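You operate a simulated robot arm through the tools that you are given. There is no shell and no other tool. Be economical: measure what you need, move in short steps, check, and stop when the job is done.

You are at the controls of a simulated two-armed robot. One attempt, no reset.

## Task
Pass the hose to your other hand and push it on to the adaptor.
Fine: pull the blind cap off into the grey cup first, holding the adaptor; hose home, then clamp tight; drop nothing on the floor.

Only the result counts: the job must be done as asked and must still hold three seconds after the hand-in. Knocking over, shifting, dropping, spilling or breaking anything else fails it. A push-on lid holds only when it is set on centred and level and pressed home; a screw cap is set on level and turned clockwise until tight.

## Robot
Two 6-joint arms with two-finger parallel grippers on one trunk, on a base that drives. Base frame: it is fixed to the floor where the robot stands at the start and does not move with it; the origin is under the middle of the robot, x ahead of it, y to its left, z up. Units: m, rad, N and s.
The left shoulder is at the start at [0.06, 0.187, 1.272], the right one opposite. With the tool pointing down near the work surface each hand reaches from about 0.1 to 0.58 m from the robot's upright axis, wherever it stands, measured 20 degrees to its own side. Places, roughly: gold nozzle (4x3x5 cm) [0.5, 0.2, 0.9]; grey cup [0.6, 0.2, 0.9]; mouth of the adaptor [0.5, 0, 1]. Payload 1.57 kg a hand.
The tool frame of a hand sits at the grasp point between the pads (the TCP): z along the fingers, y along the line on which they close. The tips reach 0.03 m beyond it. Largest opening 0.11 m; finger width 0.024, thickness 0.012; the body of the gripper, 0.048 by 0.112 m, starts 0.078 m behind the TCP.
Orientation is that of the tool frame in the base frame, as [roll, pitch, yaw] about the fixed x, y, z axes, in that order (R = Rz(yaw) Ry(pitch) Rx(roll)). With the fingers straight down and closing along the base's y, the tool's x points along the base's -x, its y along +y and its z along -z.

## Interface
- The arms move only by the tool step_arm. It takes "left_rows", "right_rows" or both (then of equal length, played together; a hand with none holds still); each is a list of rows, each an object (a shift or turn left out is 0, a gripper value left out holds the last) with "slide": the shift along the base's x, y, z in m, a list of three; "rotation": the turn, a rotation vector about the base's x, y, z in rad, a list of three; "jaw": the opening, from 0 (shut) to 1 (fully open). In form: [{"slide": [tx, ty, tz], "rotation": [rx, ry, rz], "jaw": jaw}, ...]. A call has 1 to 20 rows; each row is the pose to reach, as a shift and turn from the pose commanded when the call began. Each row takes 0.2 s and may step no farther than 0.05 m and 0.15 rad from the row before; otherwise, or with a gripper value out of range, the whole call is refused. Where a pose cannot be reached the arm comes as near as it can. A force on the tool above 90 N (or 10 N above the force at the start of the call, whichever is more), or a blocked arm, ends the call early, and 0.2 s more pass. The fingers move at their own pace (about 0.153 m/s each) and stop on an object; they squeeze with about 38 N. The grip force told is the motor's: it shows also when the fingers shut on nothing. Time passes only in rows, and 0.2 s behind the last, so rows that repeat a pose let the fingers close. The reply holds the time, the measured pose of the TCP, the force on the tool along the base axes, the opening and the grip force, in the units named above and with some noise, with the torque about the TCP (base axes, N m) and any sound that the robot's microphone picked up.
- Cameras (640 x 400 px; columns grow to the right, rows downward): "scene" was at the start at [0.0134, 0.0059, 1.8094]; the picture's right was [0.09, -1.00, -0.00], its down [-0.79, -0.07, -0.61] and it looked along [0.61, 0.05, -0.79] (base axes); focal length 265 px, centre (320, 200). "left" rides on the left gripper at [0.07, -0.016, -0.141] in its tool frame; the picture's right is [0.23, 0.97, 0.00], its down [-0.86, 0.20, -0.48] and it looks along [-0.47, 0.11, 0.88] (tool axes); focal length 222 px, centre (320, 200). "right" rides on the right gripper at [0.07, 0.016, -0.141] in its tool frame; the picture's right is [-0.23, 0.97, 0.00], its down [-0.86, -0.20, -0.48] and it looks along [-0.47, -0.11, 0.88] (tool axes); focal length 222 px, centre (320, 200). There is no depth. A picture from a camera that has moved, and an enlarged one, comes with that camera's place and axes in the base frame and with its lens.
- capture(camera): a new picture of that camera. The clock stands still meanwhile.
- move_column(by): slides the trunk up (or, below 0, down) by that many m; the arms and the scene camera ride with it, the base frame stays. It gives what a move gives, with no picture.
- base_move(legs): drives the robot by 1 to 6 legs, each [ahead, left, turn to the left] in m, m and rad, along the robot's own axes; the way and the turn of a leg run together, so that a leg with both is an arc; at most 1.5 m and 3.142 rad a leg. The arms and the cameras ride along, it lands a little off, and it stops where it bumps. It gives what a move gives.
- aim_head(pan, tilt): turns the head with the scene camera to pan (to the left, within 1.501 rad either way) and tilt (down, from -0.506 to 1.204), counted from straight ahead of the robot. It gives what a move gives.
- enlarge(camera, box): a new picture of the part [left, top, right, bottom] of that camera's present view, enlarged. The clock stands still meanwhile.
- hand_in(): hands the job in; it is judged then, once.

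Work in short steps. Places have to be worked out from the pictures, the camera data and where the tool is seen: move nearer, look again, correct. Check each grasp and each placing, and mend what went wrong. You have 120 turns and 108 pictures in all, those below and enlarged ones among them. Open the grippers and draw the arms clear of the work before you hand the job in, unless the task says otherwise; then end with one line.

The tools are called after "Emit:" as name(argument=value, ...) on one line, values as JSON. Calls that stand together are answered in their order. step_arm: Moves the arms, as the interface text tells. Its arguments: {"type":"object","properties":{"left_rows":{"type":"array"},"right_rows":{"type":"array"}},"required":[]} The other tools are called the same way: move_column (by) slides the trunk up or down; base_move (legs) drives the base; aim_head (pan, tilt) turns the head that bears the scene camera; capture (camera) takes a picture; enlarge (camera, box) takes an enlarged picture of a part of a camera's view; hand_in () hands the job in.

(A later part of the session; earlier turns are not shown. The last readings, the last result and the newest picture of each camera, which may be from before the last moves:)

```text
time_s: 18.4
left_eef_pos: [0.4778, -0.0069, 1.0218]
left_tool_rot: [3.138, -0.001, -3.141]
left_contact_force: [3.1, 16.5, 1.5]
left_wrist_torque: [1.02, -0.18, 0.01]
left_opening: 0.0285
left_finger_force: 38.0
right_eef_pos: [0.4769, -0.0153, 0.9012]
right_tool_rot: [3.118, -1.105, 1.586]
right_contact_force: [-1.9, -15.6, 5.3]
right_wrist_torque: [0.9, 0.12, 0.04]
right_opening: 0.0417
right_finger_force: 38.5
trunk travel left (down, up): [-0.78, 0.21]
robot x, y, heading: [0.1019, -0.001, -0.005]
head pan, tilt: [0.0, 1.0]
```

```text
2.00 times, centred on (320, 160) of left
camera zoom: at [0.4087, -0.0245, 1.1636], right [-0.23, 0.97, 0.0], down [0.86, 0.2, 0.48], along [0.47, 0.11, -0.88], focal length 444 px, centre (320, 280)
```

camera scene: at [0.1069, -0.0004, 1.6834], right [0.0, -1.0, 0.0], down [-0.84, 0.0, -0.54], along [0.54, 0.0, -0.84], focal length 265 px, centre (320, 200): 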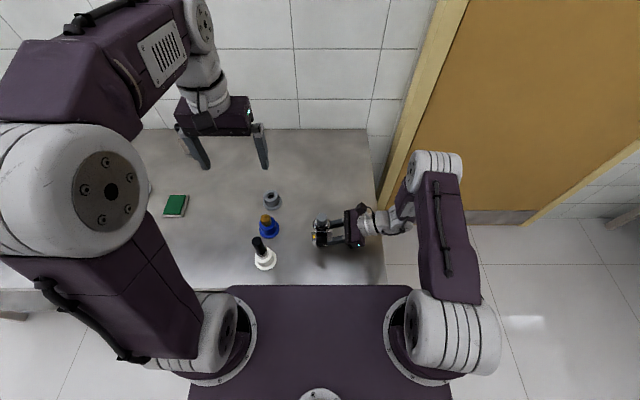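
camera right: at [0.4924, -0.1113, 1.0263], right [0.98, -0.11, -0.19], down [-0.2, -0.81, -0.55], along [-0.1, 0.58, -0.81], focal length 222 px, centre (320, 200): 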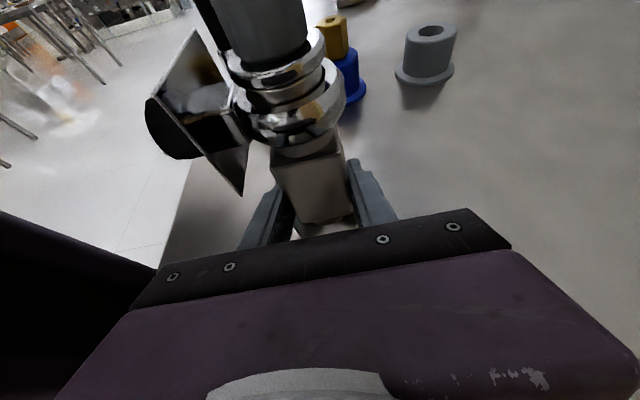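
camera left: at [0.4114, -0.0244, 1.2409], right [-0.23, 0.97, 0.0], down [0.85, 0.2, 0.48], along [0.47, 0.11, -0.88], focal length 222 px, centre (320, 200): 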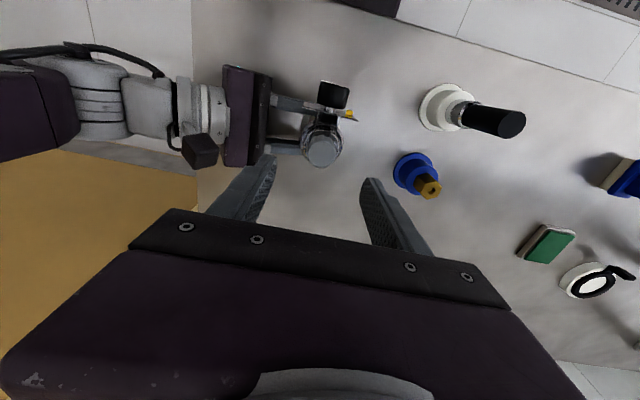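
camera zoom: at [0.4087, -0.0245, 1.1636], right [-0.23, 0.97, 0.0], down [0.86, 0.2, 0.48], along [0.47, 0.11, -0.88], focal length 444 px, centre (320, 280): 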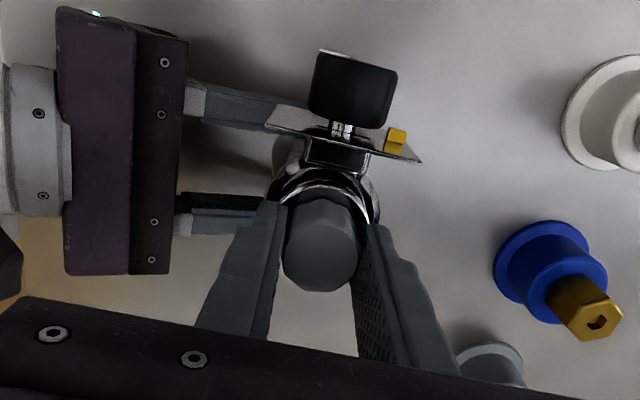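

Gripped at 28.5 mm with a 16 N side load; I ease +1.5 mm in y and pull straight up.

Emit:
step_arm(left_rows=[{"slide": [0, 0.0015, 0]}, {"slide": [0, 0.0015, 0.003]}, {"slide": [0, 0.0015, 0.006]}, {"slide": [0, 0.0015, 0.01]}, {"slide": [0, 0.0015, 0.015]}])

Emit:
enlarge(camera="left", box=[180, 60, 460, 260])

Emit:
enlarge(camera="right", box=[140, 0, 400, 160])

```text
time_s: 19.6
left_eef_pos: [0.4771, -0.0071, 1.037]
left_tool_rot: [-3.141, 0.003, 3.141]
left_contact_force: [10.3, 6.4, 0.3]
left_wrist_torque: [0.72, -0.54, 0.01]
left_opening: 0.0286
left_finger_force: 38.3
right_eef_pos: [0.4773, -0.0148, 0.9002]
right_tool_rot: [3.119, -1.108, 1.589]
right_contact_force: [-7.3, -8.1, 8.2]
right_wrist_torque: [0.02, -0.62, 0.12]
right_opening: 0.0416
right_finger_force: 38.0
trunk travel left (down, up): [-0.78, 0.21]
robot x, y, heading: [0.097, 0.0008, -0.004]
head pan, tilt: [0.0, 1.0]
```

```text
2.00 times, centred on (320, 160) of left
camera zoom: at [0.4072, -0.0243, 1.1787], right [-0.23, 0.97, 0.0], down [0.85, 0.2, 0.48], along [0.47, 0.11, -0.88], focal length 444 px, centre (320, 280)
```

zoom: 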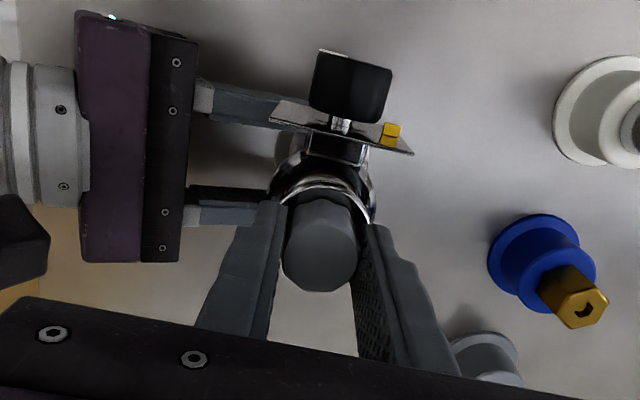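

```text
2.46 times, centred on (270, 80) of right
camera zoom: at [0.4921, -0.1116, 1.0263], right [0.98, -0.1, -0.19], down [-0.2, -0.81, -0.55], along [-0.1, 0.58, -0.81], focal length 547 px, centre (443, 495)
```

zoom: 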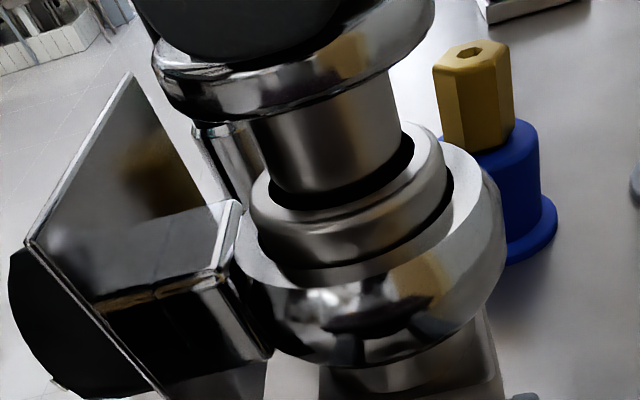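

The cap has a plug stem coming out of the socket. Continue pulling straight up.

Emit:
step_arm(left_rows=[{"slide": [0, 0, 0.01]}, {"slide": [0, 0, 0.025]}, {"slide": [0, 0, 0.045]}, {"slide": [0, 0, 0.07]}, {"slide": [0, 0, 0.1]}])

Emit:
capture(camera="right")

Emit:
enlarge(camera="left", box=[180, 60, 460, 260])

Emit:
enlarge(camera="scene", box=[260, 130, 370, 260])

```text
time_s: 20.8
left_eef_pos: [0.4776, -0.0067, 1.1353]
left_tool_rot: [3.141, -0.001, 3.141]
left_contact_force: [0.1, -0.3, -0.7]
left_wrist_torque: [-0.02, -0.01, -0.02]
left_opening: 0.0283
left_finger_force: 38.3
right_eef_pos: [0.4773, -0.0148, 0.9009]
right_tool_rot: [3.118, -1.104, 1.587]
right_contact_force: [1.1, 1.5, 2.7]
right_wrist_torque: [-0.07, 0.13, -0.06]
right_opening: 0.0417
right_finger_force: 38.9
trunk travel left (down, up): [-0.78, 0.21]
robot x, y, heading: [0.0976, 0.0007, -0.002]
head pan, tilt: [0.0, 1.0]
```

```text
65 pictures are left
camera right: at [0.4924, -0.1113, 1.0264], right [0.98, -0.11, -0.19], down [-0.2, -0.81, -0.55], along [-0.1, 0.58, -0.81], focal length 222 px, centre (320, 200)
```

right: 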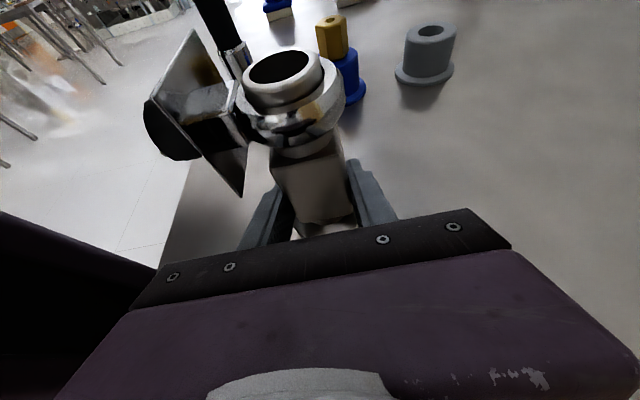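

```text
2.00 times, centred on (320, 160) of left
camera zoom: at [0.4083, -0.024, 1.2777], right [-0.23, 0.97, 0.0], down [0.86, 0.2, 0.48], along [0.47, 0.11, -0.88], focal length 444 px, centre (320, 280)
```

zoom: 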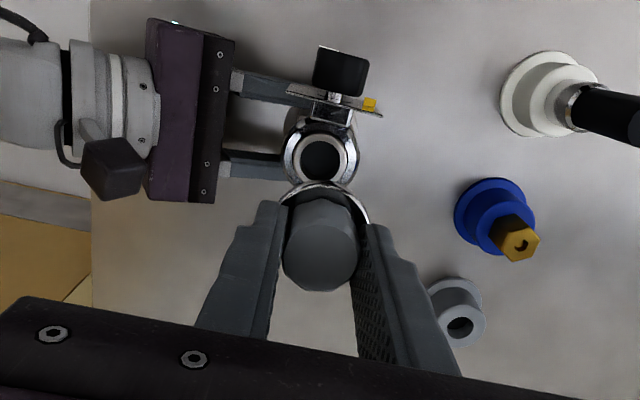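

```text
3.08 times, centred on (315, 195) of scene
camera zoom: at [0.1065, -0.0001, 1.6834], right [0.0, -1.0, 0.0], down [-0.84, 0.0, -0.54], along [0.54, 0.0, -0.84], focal length 815 px, centre (335, 215)
```

zoom: 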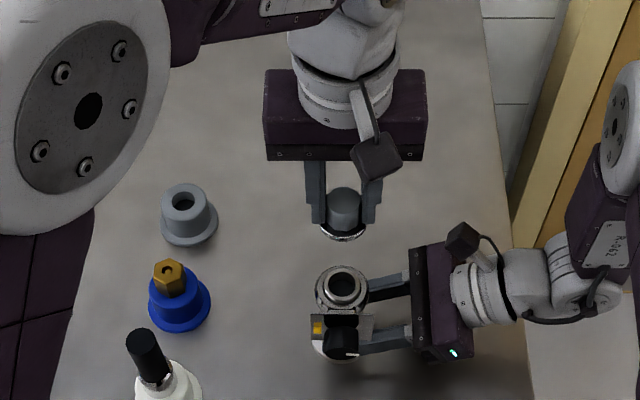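

Cap is out with collar and stem. Re-triangulating puts the cup's hole near [0.631, 0.178, 0.897]. I carry the cap there at height.

Emit:
step_arm(left_rows=[{"slide": [0.025, 0.03, 0]}, {"slide": [0.05, 0.06, 0]}, {"slide": [0.075, 0.09, 0]}, {"slide": [0.1, 0.12, 0]}, {"slide": [0.125, 0.15, -0.01]}, {"slide": [0.15, 0.18, -0.03]}, {"slide": [0.153, 0.185, -0.06]}, {"slide": [0.153, 0.185, -0.06]}])

Emit:
enlarge(camera="left", box=[180, 60, 460, 260])

Emit:
enlarge(camera="scene", box=[235, 130, 325, 230])

Emit:
enlarge(camera="right", box=[360, 0, 500, 100])

```text
time_s: 22.6
left_eef_pos: [0.6299, 0.1796, 1.0737]
left_tool_rot: [3.141, -0.001, -3.141]
left_contact_force: [-1.1, 0.8, -1.1]
left_wrist_torque: [0.0, -0.06, -0.02]
left_opening: 0.0282
left_finger_force: 38.4
right_eef_pos: [0.4791, -0.0152, 0.901]
right_tool_rot: [3.118, -1.106, 1.587]
right_contact_force: [0.5, 1.2, 2.6]
right_wrist_torque: [-0.02, 0.13, -0.03]
right_opening: 0.0418
right_finger_force: 37.8
trunk travel left (down, up): [-0.78, 0.21]
robot x, y, heading: [0.0955, 0.0013, -0.001]
head pan, tilt: [0.0, 1.0]
```

```text
2.00 times, centred on (320, 160) of left
camera zoom: at [0.5608, 0.1617, 1.2153], right [-0.23, 0.97, 0.0], down [0.86, 0.2, 0.48], along [0.47, 0.11, -0.88], focal length 444 px, centre (320, 280)
```

zoom: 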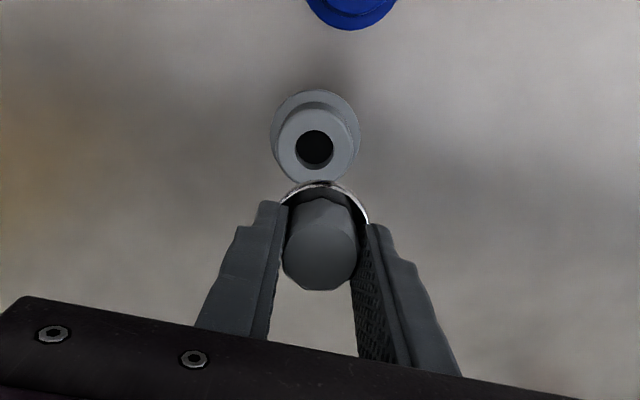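

```text
4.00 times, centred on (280, 180) of scene
camera zoom: at [0.107, -0.0002, 1.6834], right [0.0, -1.0, 0.0], down [-0.84, 0.0, -0.54], along [0.54, 0.0, -0.84], focal length 1059 px, centre (480, 280)
```

zoom: 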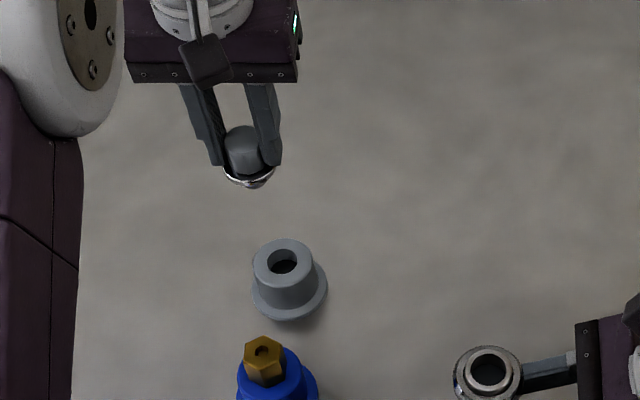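

```text
4.00 times, centred on (430, 50) of right
camera zoom: at [0.4926, -0.1111, 1.0263], right [0.98, -0.11, -0.19], down [-0.2, -0.81, -0.55], along [-0.1, 0.58, -0.81], focal length 888 px, centre (-120, 800)
```

zoom: 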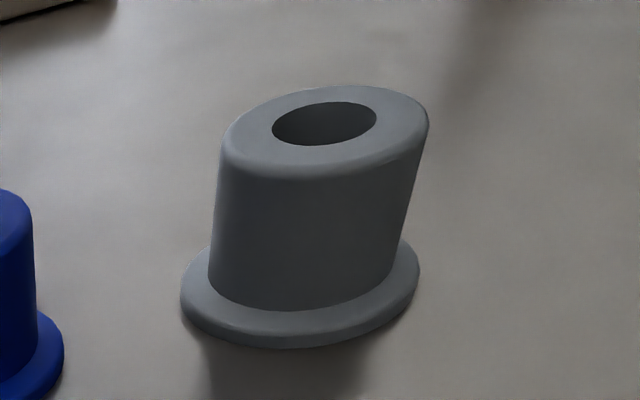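

Three views now agree: cup hole at [0.627, 0.1735, 0.905]. I shift there and lower to just above it.

Emit:
step_arm(left_rows=[{"slide": [-0.0035, -0.0055, -0.03]}, {"slide": [-0.0035, -0.0055, -0.06]}, {"slide": [-0.0035, -0.0055, -0.078]}, {"slide": [-0.0035, -0.0055, -0.078]}])

Emit:
enlarge(camera="right", box=[360, 0, 500, 100])

Emit:
enlarge(camera="scene", box=[250, 160, 310, 220])

Emit:
enlarge(camera="left", box=[250, 100, 390, 210])

```text
time_s: 23.6
left_eef_pos: [0.6264, 0.1726, 0.9971]
left_tool_rot: [-3.141, 0.0, 3.141]
left_contact_force: [0.8, -0.1, -0.9]
left_wrist_torque: [0.0, -0.04, 0.01]
left_opening: 0.0286
left_finger_force: 37.8
right_eef_pos: [0.478, -0.0157, 0.9013]
right_tool_rot: [3.121, -1.107, 1.588]
right_contact_force: [0.3, 0.8, 3.0]
right_wrist_torque: [-0.03, 0.08, -0.03]
right_opening: 0.0417
right_finger_force: 37.7
trunk travel left (down, up): [-0.78, 0.21]
robot x, y, heading: [0.0978, -0.0001, -0.002]
head pan, tilt: [0.0, 1.0]
```

```text
4.00 times, centred on (430, 50) of right
camera zoom: at [0.4925, -0.1113, 1.0263], right [0.98, -0.11, -0.19], down [-0.2, -0.81, -0.55], along [-0.1, 0.58, -0.81], focal length 888 px, centre (-120, 800)
```

zoom: 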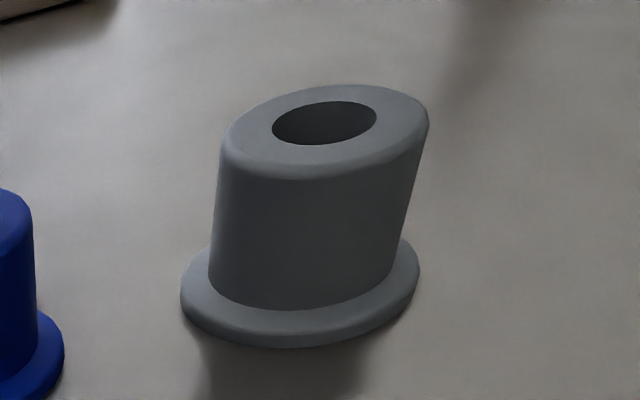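

```text
6.67 times, centred on (280, 190) of scene
camera zoom: at [0.107, -0.0003, 1.6834], right [0.0, -1.0, 0.0], down [-0.84, 0.0, -0.54], along [0.54, 0.0, -0.84], focal length 1766 px, centre (587, 267)
```

zoom: 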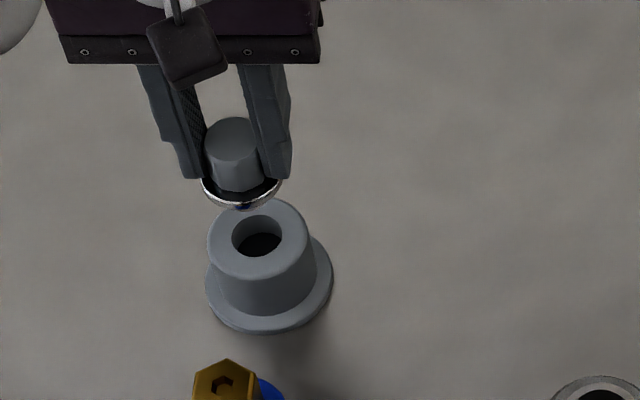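

```text
3.64 times, centred on (320, 155) of left
camera zoom: at [0.5575, 0.1556, 1.1393], right [-0.23, 0.97, 0.0], down [0.85, 0.2, 0.48], along [0.47, 0.11, -0.88], focal length 808 px, centre (320, 364)
```

zoom: 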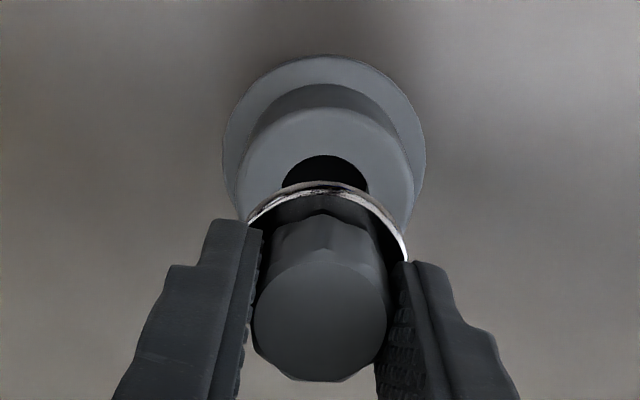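

Cap axis sits about 1 mm off the hole; I correct by [−1.2, +1] mm and lower in small steps, checking the force.

Emit:
step_arm(left_rows=[{"slide": [-0.0012, 0.001, -0.006]}, {"slide": [-0.0012, 0.001, -0.012]}, {"slide": [-0.0012, 0.001, -0.018]}, {"slide": [-0.0012, 0.001, -0.022]}])

Emit:
enlarge(camera="right", box=[360, 0, 500, 100])

Emit:
enlarge(camera="scene", box=[260, 180, 300, 220])

```text
time_s: 24.6
left_eef_pos: [0.6256, 0.1729, 0.9767]
left_tool_rot: [-3.141, 0.0, 3.14]
left_contact_force: [0.0, -0.5, -0.6]
left_wrist_torque: [0.01, 0.0, 0.02]
left_opening: 0.0282
left_finger_force: 37.9
right_eef_pos: [0.4785, -0.0149, 0.9015]
right_tool_rot: [3.122, -1.107, 1.585]
right_contact_force: [1.7, 2.0, 2.9]
right_wrist_torque: [-0.05, 0.12, -0.04]
right_opening: 0.0418
right_finger_force: 37.8
trunk travel left (down, up): [-0.78, 0.21]
robot x, y, heading: [0.099, -0.0017, 0.002]
head pan, tilt: [0.0, 1.0]
```

```text
4.00 times, centred on (430, 50) of right
camera zoom: at [0.4925, -0.1113, 1.0263], right [0.98, -0.11, -0.19], down [-0.2, -0.81, -0.55], along [-0.1, 0.58, -0.81], focal length 888 px, centre (-120, 800)
```

zoom: 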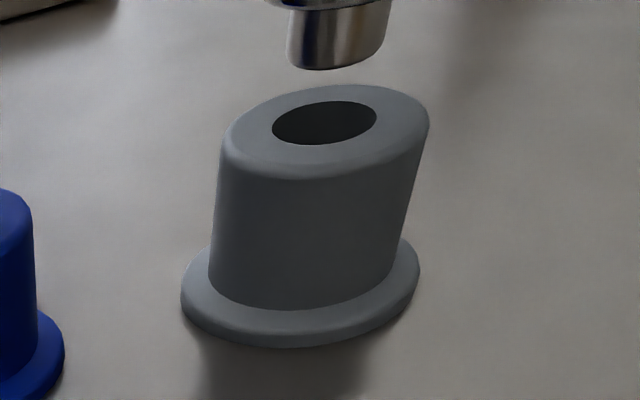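

```text
10.00 times, centred on (280, 200) of scene
camera zoom: at [0.1071, -0.0004, 1.6834], right [0.0, -1.0, 0.0], down [-0.84, 0.0, -0.54], along [0.54, 0.0, -0.84], focal length 2648 px, centre (720, 200)
```

zoom: 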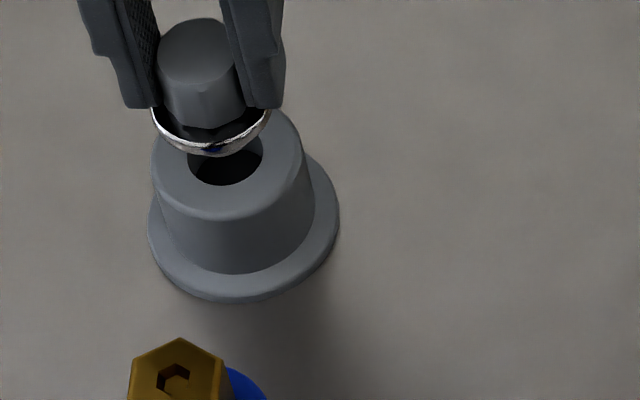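

Stem bottom (~0.921) lines up with the hole in x; I add +0.7 mm in y and lower on.

Emit:
step_arm(left_rows=[{"slide": [0, 0.0007, -0.006]}, {"slide": [0, 0.0007, -0.012]}, {"slide": [0, 0.0007, -0.017]}, {"slide": [0, 0.0007, -0.021]}, {"slide": [0, 0.0007, -0.024]}])

Emit:
enlarge(camera="right", box=[360, 0, 500, 100])

```text
time_s: 25.8
left_eef_pos: [0.626, 0.1745, 0.9514]
left_tool_rot: [-3.141, 0.0, -3.141]
left_contact_force: [4.0, 4.1, 0.5]
left_wrist_torque: [0.07, 0.19, -0.33]
left_opening: 0.0287
left_finger_force: 37.6
right_eef_pos: [0.4791, -0.0145, 0.8997]
right_tool_rot: [3.121, -1.106, 1.585]
right_contact_force: [-1.3, -2.1, 7.1]
right_wrist_torque: [-0.21, 0.26, 0.1]
right_opening: 0.0417
right_finger_force: 38.1
trunk travel left (down, up): [-0.78, 0.21]
robot x, y, heading: [0.1015, -0.0023, 0.001]
head pan, tilt: [0.0, 1.0]
```

```text
4.00 times, centred on (430, 50) of right
camera zoom: at [0.493, -0.1112, 1.0262], right [0.98, -0.11, -0.19], down [-0.2, -0.81, -0.55], along [-0.1, 0.58, -0.81], focal length 888 px, centre (-120, 800)
```

zoom: 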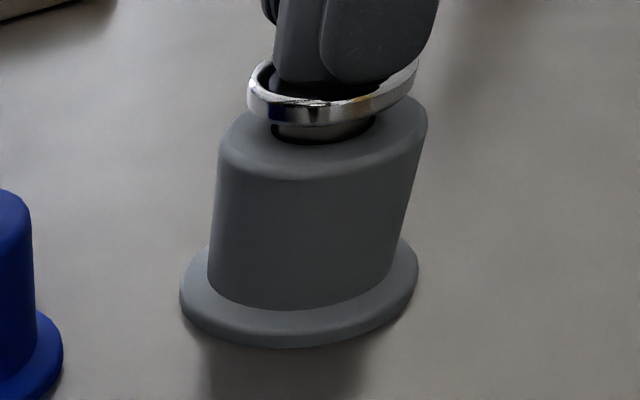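

Stem is in the cup. Lower until the collar nearly rests, then open and rise.

Emit:
step_arm(left_rows=[{"slide": [0, 0, -0.003]}, {"slide": [0, 0, -0.006]}, {"slide": [0, 0, -0.007]}])

Emit:
enlarge(camera="right", box=[360, 0, 500, 100])

```text
time_s: 26.6
left_eef_pos: [0.6254, 0.1754, 0.9464]
left_tool_rot: [3.14, 0.0, -3.141]
left_contact_force: [-0.4, 2.4, 0.8]
left_wrist_torque: [0.12, 0.24, -0.03]
left_opening: 0.0282
left_finger_force: 38.3
right_eef_pos: [0.477, -0.0146, 0.9004]
right_tool_rot: [3.119, -1.104, 1.587]
right_contact_force: [2.2, -0.1, 3.1]
right_wrist_torque: [-0.06, 0.04, 0.01]
right_opening: 0.0417
right_finger_force: 37.6
trunk travel left (down, up): [-0.78, 0.21]
robot x, y, heading: [0.0945, 0.0012, -0.003]
head pan, tilt: [0.0, 1.0]
```

```text
4.00 times, centred on (430, 50) of right
camera zoom: at [0.4924, -0.1112, 1.0263], right [0.98, -0.11, -0.19], down [-0.2, -0.81, -0.55], along [-0.1, 0.58, -0.81], focal length 888 px, centre (-120, 800)
```

zoom: 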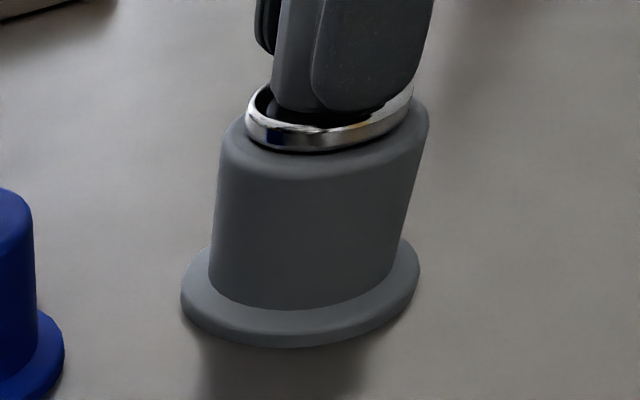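

Collar is on the cup rim. Open and rise clear.

Emit:
step_arm(left_rows=[{"jaw": 0.35}, {"jaw": 0.55}, {"jaw": 0.55}, {"slide": [0, 0, 0.02]}, {"slide": [0, 0, 0.06]}, {"slide": [0, 0, 0.1]}, {"slide": [0, 0, 0.14]}, {"slide": [0, 0, 0.17]}])

Emit:
capture(camera="left")

Emit:
enlarge(camera="scene", box=[230, 180, 350, 280])

```text
time_s: 28.4
left_eef_pos: [0.6273, 0.1769, 1.1147]
left_tool_rot: [3.141, -0.001, -3.141]
left_contact_force: [-0.4, -0.9, -1.0]
left_wrist_torque: [0.01, -0.01, -0.04]
left_opening: 0.0602
left_finger_force: 0.0
right_eef_pos: [0.4783, -0.0167, 0.9003]
right_tool_rot: [3.121, -1.106, 1.587]
right_contact_force: [0.6, -0.3, 1.6]
right_wrist_torque: [-0.11, 0.08, -0.01]
right_opening: 0.042
right_finger_force: 38.5
trunk travel left (down, up): [-0.78, 0.21]
robot x, y, heading: [0.0996, -0.0, 0.001]
head pan, tilt: [0.0, 1.0]
```

```text
52 pictures are left
camera left: at [0.5587, 0.1582, 1.2554], right [-0.23, 0.97, 0.0], down [0.86, 0.2, 0.48], along [0.47, 0.11, -0.88], focal length 222 px, centre (320, 200)
```

left: 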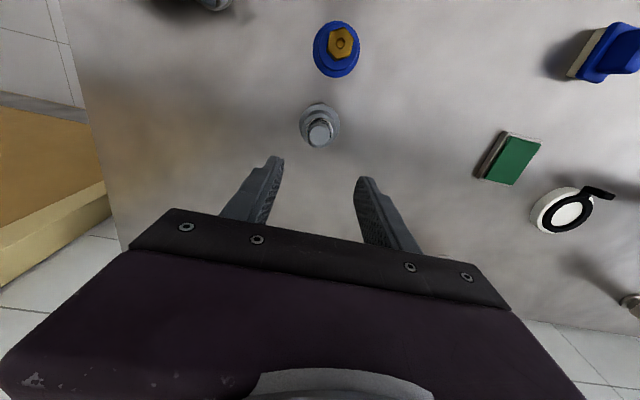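

```text
4.00 times, centred on (290, 230) of scene
camera zoom: at [0.1066, -0.0007, 1.6834], right [0.0, -1.0, 0.0], down [-0.84, 0.0, -0.54], along [0.54, 0.0, -0.84], focal length 1059 px, centre (440, 80)
```

zoom: 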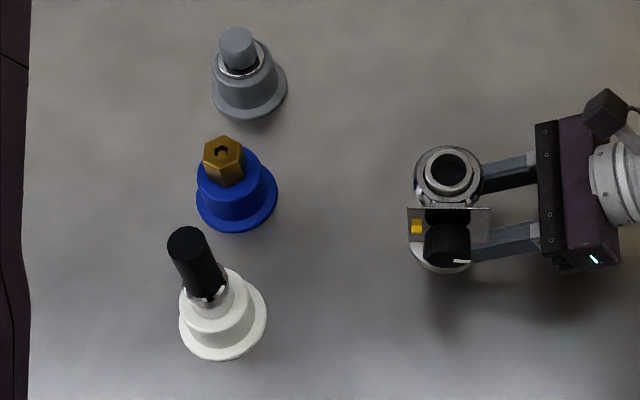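

Cap sits in the cup. Now I bring the left hand back high over the hose to locate it precisely.

Emit:
step_arm(left_rows=[{"slide": [-0.02, 0, 0.04]}, {"slide": [-0.05, 0, 0.075]}, {"slide": [-0.09, 0, 0.1]}, {"slide": [-0.135, 0, 0.1]}, {"slide": [-0.18, 0, 0.1]}, {"slide": [-0.22, 0, 0.1]}, {"slide": [-0.22, 0, 0.1]}])

Emit:
capture(camera="left")

```text
time_s: 30.0
left_eef_pos: [0.4053, 0.1719, 1.2139]
left_tool_rot: [-3.14, 0.0, 3.141]
left_contact_force: [-0.2, -0.5, 0.1]
left_wrist_torque: [0.01, -0.01, 0.0]
left_opening: 0.0605
left_finger_force: 0.1
right_eef_pos: [0.4773, -0.016, 0.9002]
right_tool_rot: [3.123, -1.106, 1.583]
right_contact_force: [-2.6, 0.3, 2.1]
right_wrist_torque: [-0.11, 0.18, -0.03]
right_opening: 0.0419
right_finger_force: 38.0
trunk travel left (down, up): [-0.78, 0.21]
robot x, y, heading: [0.0976, -0.0016, 0.001]
head pan, tilt: [0.0, 1.0]
```

```text
50 pictures are left
camera left: at [0.3362, 0.154, 1.3551], right [-0.23, 0.97, 0.0], down [0.86, 0.2, 0.48], along [0.47, 0.11, -0.88], focal length 222 px, centre (320, 200)
```

left: 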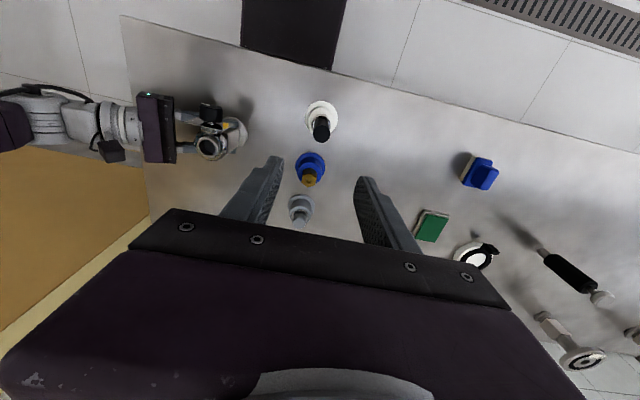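

Hose top is at [0.401, 0.171, 1.023], black part spanning about z 0.938–1.023. Now the right hand lets go of the post, withdraws along its own axis, and levels out at a waiting spot.

Emit:
step_arm(right_rows=[{"jaw": 0.45}, {"jaw": 0.55}, {"slide": [0, -0.02, 0.009]}, {"slide": [0, -0.05, 0.022]}, {"slide": [0, -0.08, 0.05]}, {"slide": [0, -0.1, 0.09]}, {"slide": [0, -0.12, 0.13], "rotation": [0.15, 0, 0]}, {"slide": [0, -0.13, 0.16], "rotation": [0.3, 0, 0]}, {"slide": [0, -0.14, 0.19], "rotation": [0.45, 0, 0]}])

Emit:
enlarge(camera="scene", box=[230, 150, 400, 290])

```text
time_s: 32.0
left_eef_pos: [0.4042, 0.1729, 1.2143]
left_tool_rot: [-3.14, 0.001, 3.141]
left_contact_force: [-0.2, 0.2, -0.4]
left_wrist_torque: [0.02, 0.0, -0.04]
left_opening: 0.0606
left_finger_force: 0.1
right_eef_pos: [0.4784, -0.158, 1.0926]
right_tool_rot: [2.671, -1.558, 2.032]
right_contact_force: [-0.3, 0.8, 0.7]
right_wrist_torque: [0.0, 0.0, -0.02]
right_opening: 0.0604
right_finger_force: 0.0
trunk travel left (down, up): [-0.78, 0.21]
robot x, y, heading: [0.1001, 0.0028, -0.005]
head pan, tilt: [0.0, 1.0]
```

```text
2.86 times, centred on (315, 220) of scene
camera zoom: at [0.1068, -0.0007, 1.6834], right [0.0, -1.0, 0.0], down [-0.84, 0.0, -0.54], along [0.54, 0.0, -0.84], focal length 757 px, centre (334, 143)
```

zoom: 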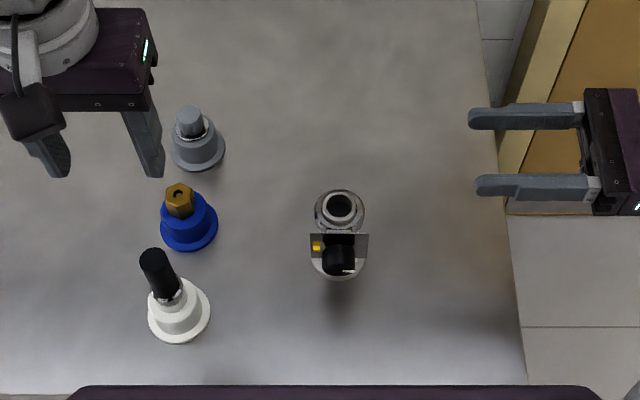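

The adaptor stayed upright in place. Now turn the left hand by −90° about z (closing along x) and lower it above the hose top.

Emit:
step_arm(left_rows=[{"rotation": [0, 0, -0.15]}, {"rotation": [0, 0, -0.3]}, {"rotation": [0, 0, -0.45]}, {"rotation": [0, 0, -0.6]}, {"rotation": [0, 0, -0.75]}, {"rotation": [0, 0, -0.9]}, {"rotation": [0, 0, -1.05]}, {"rotation": [0, 0, -1.2]}, {"slide": [-0.001, -0.001, -0.02], "rotation": [0, 0, -1.35]}, {"slide": [-0.002, -0.002, -0.05], "rotation": [0, 0, -1.5]}, {"slide": [-0.003, -0.002, -0.09], "rotation": [0, 0, -1.571]}, {"slide": [-0.003, -0.002, -0.1], "rotation": [0, 0, -1.571]}])

Emit:
capture(camera="left")

Emit:
capture(camera="scene")

```text
time_s: 34.6
left_eef_pos: [0.4037, 0.1722, 1.114]
left_tool_rot: [3.141, 0.0, 1.57]
left_contact_force: [0.7, 0.3, -0.4]
left_wrist_torque: [0.01, 0.01, -0.02]
left_opening: 0.0607
left_finger_force: 0.2
right_eef_pos: [0.4781, -0.1575, 1.0913]
right_tool_rot: [2.71, -1.556, 1.992]
right_contact_force: [-0.2, -0.1, 0.7]
right_wrist_torque: [0.01, -0.02, 0.03]
right_opening: 0.0605
right_finger_force: 0.0
trunk travel left (down, up): [-0.78, 0.21]
robot x, y, heading: [0.1009, 0.0027, -0.002]
head pan, tilt: [0.0, 1.0]
```

```text
48 pictures are left
camera left: at [0.3891, 0.2408, 1.2566], right [0.97, 0.23, 0.0], down [0.2, -0.86, 0.48], along [0.11, -0.47, -0.88], focal length 222 px, centre (320, 200)
```

left: 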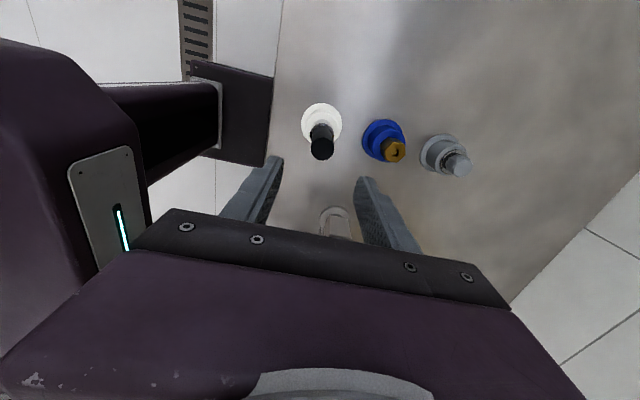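

```text
47 pictures are left
camera scene: at [0.1069, -0.0008, 1.6834], right [0.0, -1.0, 0.0], down [-0.84, 0.0, -0.54], along [0.54, 0.0, -0.84], focal length 265 px, centre (320, 200)
```

scene: 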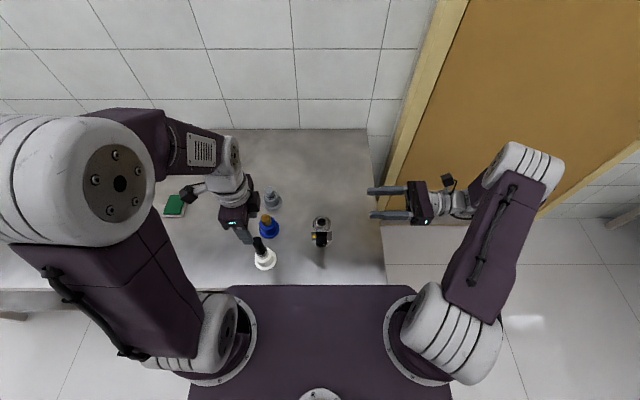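

Hose top estimate is now about [0.406, 0.173, 1.01]. I descend to z≈1.04 around it and check centring.

Emit:
step_arm(left_rows=[{"slide": [0.002, 0.001, -0.035]}, {"slide": [0.002, 0.001, -0.06]}, {"slide": [0.002, 0.001, -0.074]}, {"slide": [0.002, 0.001, -0.074]}])

Emit:
enlarge(camera="left", box=[220, 80, 420, 230])

Emit:
enlarge(camera="scene", box=[210, 180, 300, 280])

```text
time_s: 35.6
left_eef_pos: [0.4068, 0.1733, 1.0399]
left_tool_rot: [3.14, 0.0, 1.569]
left_contact_force: [0.2, 0.8, 0.6]
left_wrist_torque: [0.03, 0.0, 0.01]
left_opening: 0.0604
left_finger_force: 0.0
right_eef_pos: [0.4793, -0.1566, 1.092]
right_tool_rot: [2.727, -1.556, 1.979]
right_contact_force: [0.9, 0.5, 0.1]
right_wrist_torque: [-0.02, 0.0, 0.05]
right_opening: 0.0604
right_finger_force: 0.0
trunk travel left (down, up): [-0.78, 0.21]
robot x, y, heading: [0.0997, -0.0007, -0.005]
head pan, tilt: [0.0, 1.0]
```

```text
2.67 times, centred on (320, 155) of left
camera zoom: at [0.3916, 0.2416, 1.1816], right [0.97, 0.23, 0.0], down [0.2, -0.86, 0.48], along [0.11, -0.47, -0.88], focal length 592 px, centre (320, 320)
```

zoom: 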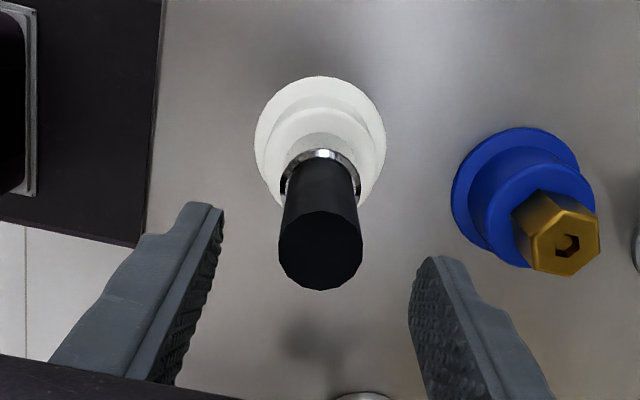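

```text
4.00 times, centred on (255, 230) of scene
camera zoom: at [0.1073, -0.0008, 1.6834], right [0.0, -1.0, 0.0], down [-0.84, 0.0, -0.54], along [0.54, 0.0, -0.84], focal length 1059 px, centre (580, 80)
```

zoom: 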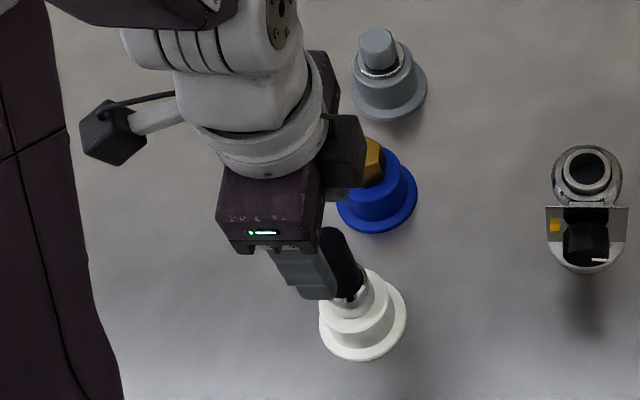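

Hose is centred between the fingers in x. I lower to TCP z≈0.995 (gripping the upper 4 cm) and close.

Emit:
step_arm(left_rows=[{"slide": [0.0005, -0.001, -0.02]}, {"slide": [0.0005, -0.001, -0.045]}, {"slide": [0.0005, -0.001, -0.045], "jaw": 0.4}, {"slide": [0.0005, -0.001, -0.045], "jaw": 0.3}, {"slide": [0.0005, -0.001, -0.045], "jaw": 0.0}, {"slide": [0.0005, -0.001, -0.045], "jaw": 0.0}])

Emit:
enlarge(camera="left", box=[220, 80, 420, 230])

```text
time_s: 37.0
left_eef_pos: [0.4071, 0.1736, 0.995]
left_tool_rot: [3.141, 0.0, 1.57]
left_contact_force: [8.5, -4.6, 2.3]
left_wrist_torque: [-0.64, -0.66, -0.6]
left_opening: 0.0262
left_finger_force: 37.0
right_eef_pos: [0.4798, -0.1576, 1.0911]
right_tool_rot: [2.804, -1.555, 1.899]
right_contact_force: [-0.3, -0.9, 0.6]
right_wrist_torque: [-0.01, -0.01, 0.01]
right_opening: 0.0607
right_finger_force: 0.0
trunk travel left (down, up): [-0.78, 0.21]
robot x, y, heading: [0.0966, -0.0026, -0.002]
head pan, tilt: [0.0, 1.0]
```

```text
2.67 times, centred on (320, 155) of left
camera zoom: at [0.3907, 0.2414, 1.1367], right [0.97, 0.23, 0.0], down [0.2, -0.86, 0.48], along [0.11, -0.47, -0.88], focal length 592 px, centre (320, 320)
```

zoom: 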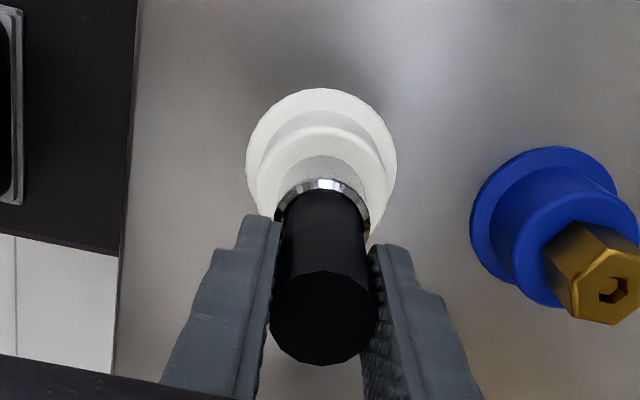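

Gripped (26 mm). Lift straight up slowly out of the holder.

Emit:
step_arm(left_rows=[{"slide": [0, 0, 0.006]}, {"slide": [0, 0, 0.015]}, {"slide": [0, 0, 0.03]}, {"slide": [0, 0, 0.05]}, {"slide": [0, 0, 0.08]}, {"slide": [0, 0, 0.115]}, {"slide": [0, 0, 0.14]}])

Emit:
capture(camera="right")

Emit:
enlarge(camera="scene", box=[190, 150, 370, 290])

```text
time_s: 38.6
left_eef_pos: [0.4059, 0.1715, 1.1384]
left_tool_rot: [3.141, 0.0, 1.571]
left_contact_force: [0.5, -0.7, -0.4]
left_wrist_torque: [0.04, -0.02, 0.02]
left_opening: 0.0256
left_finger_force: 37.7
right_eef_pos: [0.4783, -0.1575, 1.0917]
right_tool_rot: [2.704, -1.556, 2.003]
right_contact_force: [-0.3, 0.1, -1.2]
right_wrist_torque: [-0.01, 0.01, 0.01]
right_opening: 0.0601
right_finger_force: 0.1
trunk travel left (down, up): [-0.78, 0.21]
robot x, y, heading: [0.0982, -0.0052, -0.002]
head pan, tilt: [0.0, 1.0]
```

```text
43 pictures are left
camera right: at [0.4927, -0.2985, 1.1634], right [0.98, -0.01, -0.22], down [-0.2, -0.49, -0.85], along [-0.1, 0.87, -0.48], focal length 222 px, centre (320, 200)
```

right: 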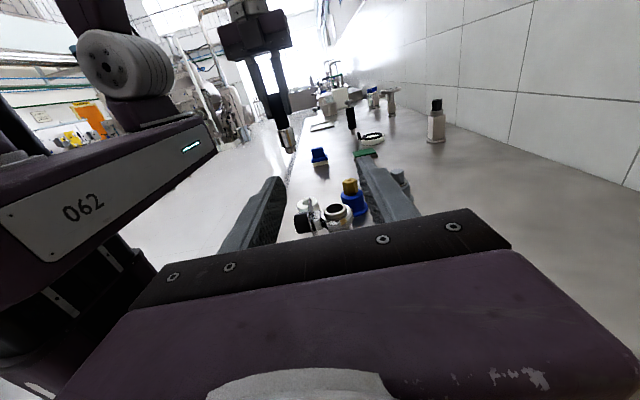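

```text
2.86 times, centred on (280, 220) of scene
camera zoom: at [0.1068, -0.001, 1.6834], right [0.0, -1.0, 0.0], down [-0.84, 0.0, -0.54], along [0.54, 0.0, -0.84], focal length 757 px, centre (434, 143)
```

zoom: 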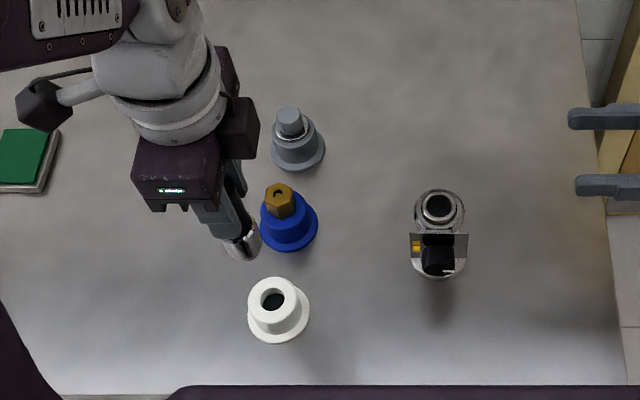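

Hose is out cleanly. Move it to a handover spot near [0.44, 0.06], then look from the right camera.

Emit:
step_arm(left_rows=[{"slide": [0.01, -0.03, 0.0]}, {"slide": [0.02, -0.06, 0.0]}, {"slide": [0.03, -0.09, 0.0]}, {"slide": [0.034, -0.112, 0.0]}, {"slide": [0.034, -0.112, 0.0]}], right_rows=[{"slide": [-0.01, 0, 0]}, {"slide": [-0.02, 0, 0]}, {"slide": [-0.03, 0, 0]}, {"slide": [-0.038, 0, 0]}, {"slide": [-0.038, 0, 0]}])

Emit:
enlarge(camera="right", box=[200, 20, 440, 240])

```text
time_s: 39.8
left_eef_pos: [0.4371, 0.062, 1.1394]
left_tool_rot: [-3.141, 0.001, 1.571]
left_contact_force: [1.1, -0.8, -0.7]
left_wrist_torque: [-0.03, -0.03, 0.02]
left_opening: 0.0257
left_finger_force: 37.2
right_eef_pos: [0.4404, -0.1559, 1.0919]
right_tool_rot: [2.734, -1.553, 1.974]
right_contact_force: [0.1, 0.7, -0.1]
right_wrist_torque: [0.01, 0.05, 0.0]
right_opening: 0.0606
right_finger_force: 0.1
trunk travel left (down, up): [-0.78, 0.21]
robot x, y, heading: [0.0986, 0.0016, -0.001]
head pan, tilt: [0.0, 1.0]
```

```text
1.82 times, centred on (320, 130) of right
camera zoom: at [0.4548, -0.2969, 1.1638], right [0.98, -0.01, -0.22], down [-0.2, -0.49, -0.85], along [-0.1, 0.87, -0.48], focal length 404 px, centre (320, 327)
```

zoom: 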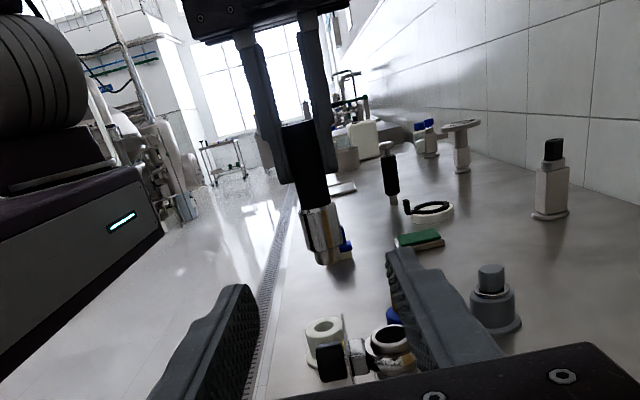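

The exposed black section is about z 1.083–1.108, just enough for the right fingers at z≈1.0955. I approach to just short of the hose and look again.

Emit:
step_arm(right_rows=[{"slide": [-0.001, 0.04, 0.003]}, {"slide": [-0.001, 0.08, 0.0035]}, {"slide": [-0.001, 0.12, 0.0035]}, {"slide": [-0.001, 0.15, 0.0035]}, {"slide": [-0.001, 0.165, 0.0035]}, {"slide": [-0.001, 0.165, 0.0035]}])

Emit:
enlarge(camera="right", box=[200, 40, 440, 240])

Emit:
enlarge(camera="scene", box=[240, 160, 380, 280])

```text
time_s: 41.2
left_eef_pos: [0.4384, 0.0606, 1.1389]
left_tool_rot: [3.141, 0.0, 1.573]
left_contact_force: [0.0, 0.8, -2.2]
left_wrist_torque: [-0.02, -0.05, 0.03]
left_opening: 0.026
left_finger_force: 36.8
right_eef_pos: [0.4389, 0.0076, 1.0946]
right_tool_rot: [2.72, -1.555, 1.986]
right_contact_force: [-0.5, 0.9, -0.2]
right_wrist_torque: [-0.04, -0.02, -0.01]
right_opening: 0.0602
right_finger_force: 0.1
trunk travel left (down, up): [-0.78, 0.21]
robot x, y, heading: [0.096, 0.0013, -0.002]
head pan, tilt: [0.0, 1.0]
```

```text
2.00 times, centred on (320, 140) of right
camera zoom: at [0.4524, -0.1334, 1.1668], right [0.98, -0.01, -0.22], down [-0.2, -0.49, -0.85], along [-0.1, 0.87, -0.48], focal length 444 px, centre (320, 320)
```

zoom: 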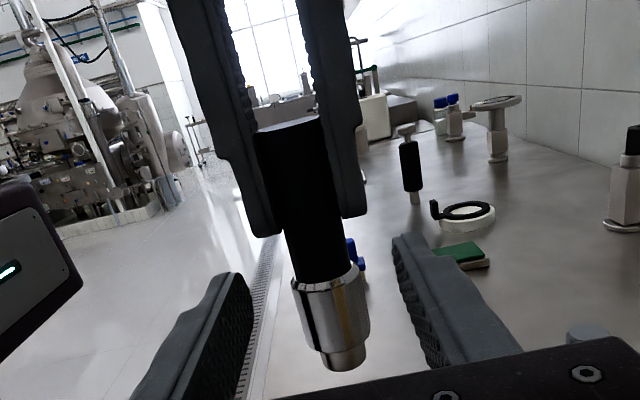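

```text
3.33 times, centred on (310, 220) of scene
camera zoom: at [0.1069, -0.0014, 1.6834], right [0.0, -1.0, 0.0], down [-0.84, 0.0, -0.54], along [0.54, 0.0, -0.84], focal length 883 px, centre (353, 133)
```

zoom: 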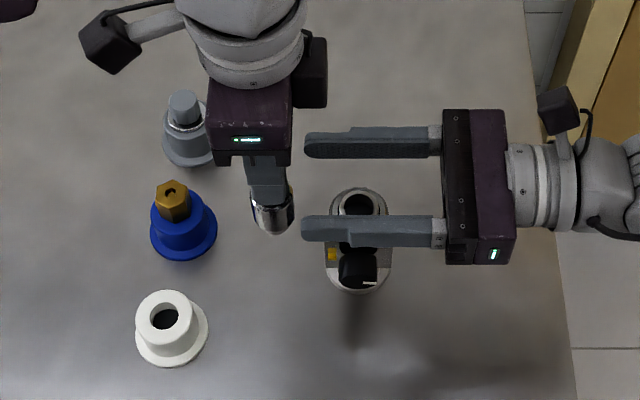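

Geometry fits: right fingers should be at z≈1.0965. Advance to the hose at that height and look before closing.

Emit:
step_arm(right_rows=[{"slide": [0, 0.01, 0.0018]}, {"slide": [0, 0.03, 0.0018]}, {"slide": [0, 0.05, 0.0018]}, {"slide": [0, 0.05, 0.0018]}])

Emit:
enlarge(camera="right", box=[200, 40, 440, 240])

```text
time_s: 42.2
left_eef_pos: [0.4371, 0.0607, 1.1397]
left_tool_rot: [-3.14, 0.0, 1.57]
left_contact_force: [0.2, 0.2, -0.7]
left_wrist_torque: [-0.01, -0.02, 0.03]
left_opening: 0.0256
left_finger_force: 37.3
right_eef_pos: [0.4369, 0.0592, 1.0968]
right_tool_rot: [2.703, -1.554, 2.001]
right_contact_force: [0.1, -0.4, -0.2]
right_wrist_torque: [0.02, 0.01, 0.01]
right_opening: 0.0605
right_finger_force: 0.1
trunk travel left (down, up): [-0.78, 0.21]
robot x, y, heading: [0.0986, -0.0021, -0.002]
head pan, tilt: [0.0, 1.0]
```

```text
2.00 times, centred on (320, 140) of right
camera zoom: at [0.452, -0.0825, 1.1683], right [0.98, -0.01, -0.22], down [-0.2, -0.49, -0.85], along [-0.1, 0.87, -0.48], focal length 444 px, centre (320, 320)
```

zoom: 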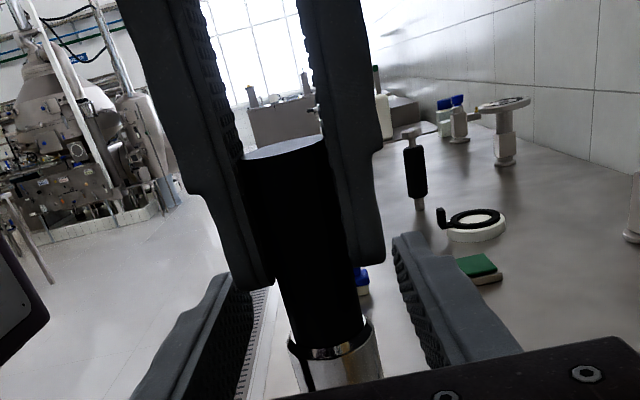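

Positions as planned. Close the right hand gradually, watching the forces.

Emit:
step_arm(right_rows=[{"jaw": 0.42}, {"jaw": 0.34}, {"jaw": 0.28}, {"jaw": 0.2}, {"jaw": 0.0}, {"jaw": 0.0}])

Emit:
enlarge(camera="right", box=[200, 40, 440, 240])

```text
time_s: 43.6
left_eef_pos: [0.4385, 0.061, 1.1383]
left_tool_rot: [3.14, -0.001, 1.572]
left_contact_force: [-8.6, 0.5, 13.7]
left_wrist_torque: [-0.1, 0.22, 0.02]
left_opening: 0.0258
left_finger_force: 37.1
right_eef_pos: [0.4387, 0.0586, 1.0951]
right_tool_rot: [2.769, -1.552, 1.935]
right_contact_force: [8.4, -1.3, -14.1]
right_wrist_torque: [0.1, 0.11, -0.02]
right_opening: 0.0326
right_finger_force: 37.5
trunk travel left (down, up): [-0.78, 0.21]
robot x, y, heading: [0.0996, -0.0017, -0.004]
head pan, tilt: [0.0, 1.0]
```

```text
2.00 times, centred on (320, 140) of right
camera zoom: at [0.4521, -0.0822, 1.168], right [0.98, -0.01, -0.22], down [-0.2, -0.49, -0.85], along [-0.1, 0.87, -0.48], focal length 444 px, centre (320, 320)
```

zoom: 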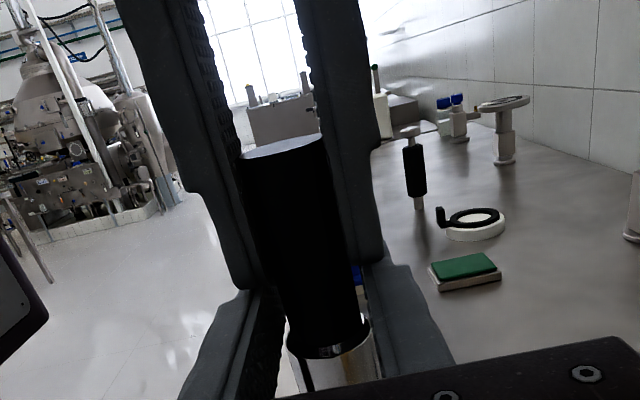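

The 32.6 mm opening suggests the right pads caught the edge of the wider chrome collar. I open, drop 14 mm to grip the collar fully, so the left can then re-grip higher.

Emit:
step_arm(right_rows=[{"jaw": 0.5}, {"jaw": 0.5}, {"slide": [0, 0, -0.008], "jaw": 0.5}, {"slide": [0, 0, -0.014], "jaw": 0.5}, {"slide": [0, 0, -0.014], "jaw": 0.36}, {"slide": [0, 0, -0.014], "jaw": 0.0}, {"slide": [0, 0, -0.014], "jaw": 0.0}, {"slide": [0, 0, -0.014], "jaw": 0.0}])

Emit:
enlarge(camera="right", box=[200, 40, 440, 240])

```text
time_s: 45.4
left_eef_pos: [0.4388, 0.0607, 1.14]
left_tool_rot: [3.14, 0.001, 1.571]
left_contact_force: [4.4, 0.8, -4.2]
left_wrist_torque: [-0.05, -0.66, -0.01]
left_opening: 0.0258
left_finger_force: 37.0
right_eef_pos: [0.4392, 0.0596, 1.0818]
right_tool_rot: [2.738, -1.556, 1.966]
right_contact_force: [-5.6, -2.1, 3.3]
right_wrist_torque: [0.13, 0.42, 0.02]
right_opening: 0.0328
right_finger_force: 38.6
trunk travel left (down, up): [-0.78, 0.21]
robot x, y, heading: [0.0953, 0.0005, -0.003]
head pan, tilt: [0.0, 1.0]
```

```text
2.00 times, centred on (320, 140) of right
camera zoom: at [0.4531, -0.0817, 1.1534], right [0.98, -0.01, -0.22], down [-0.2, -0.49, -0.85], along [-0.1, 0.87, -0.48], focal length 444 px, centre (320, 320)
```

zoom: 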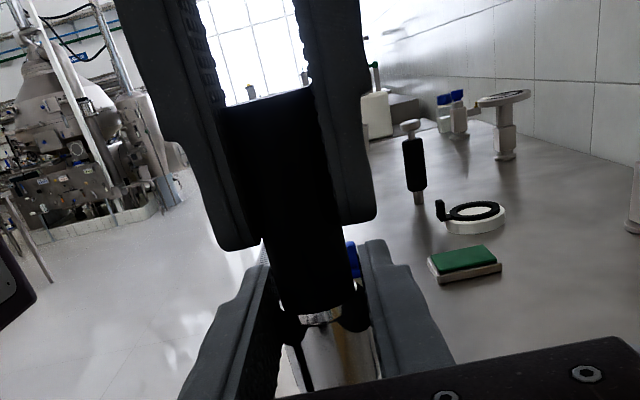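

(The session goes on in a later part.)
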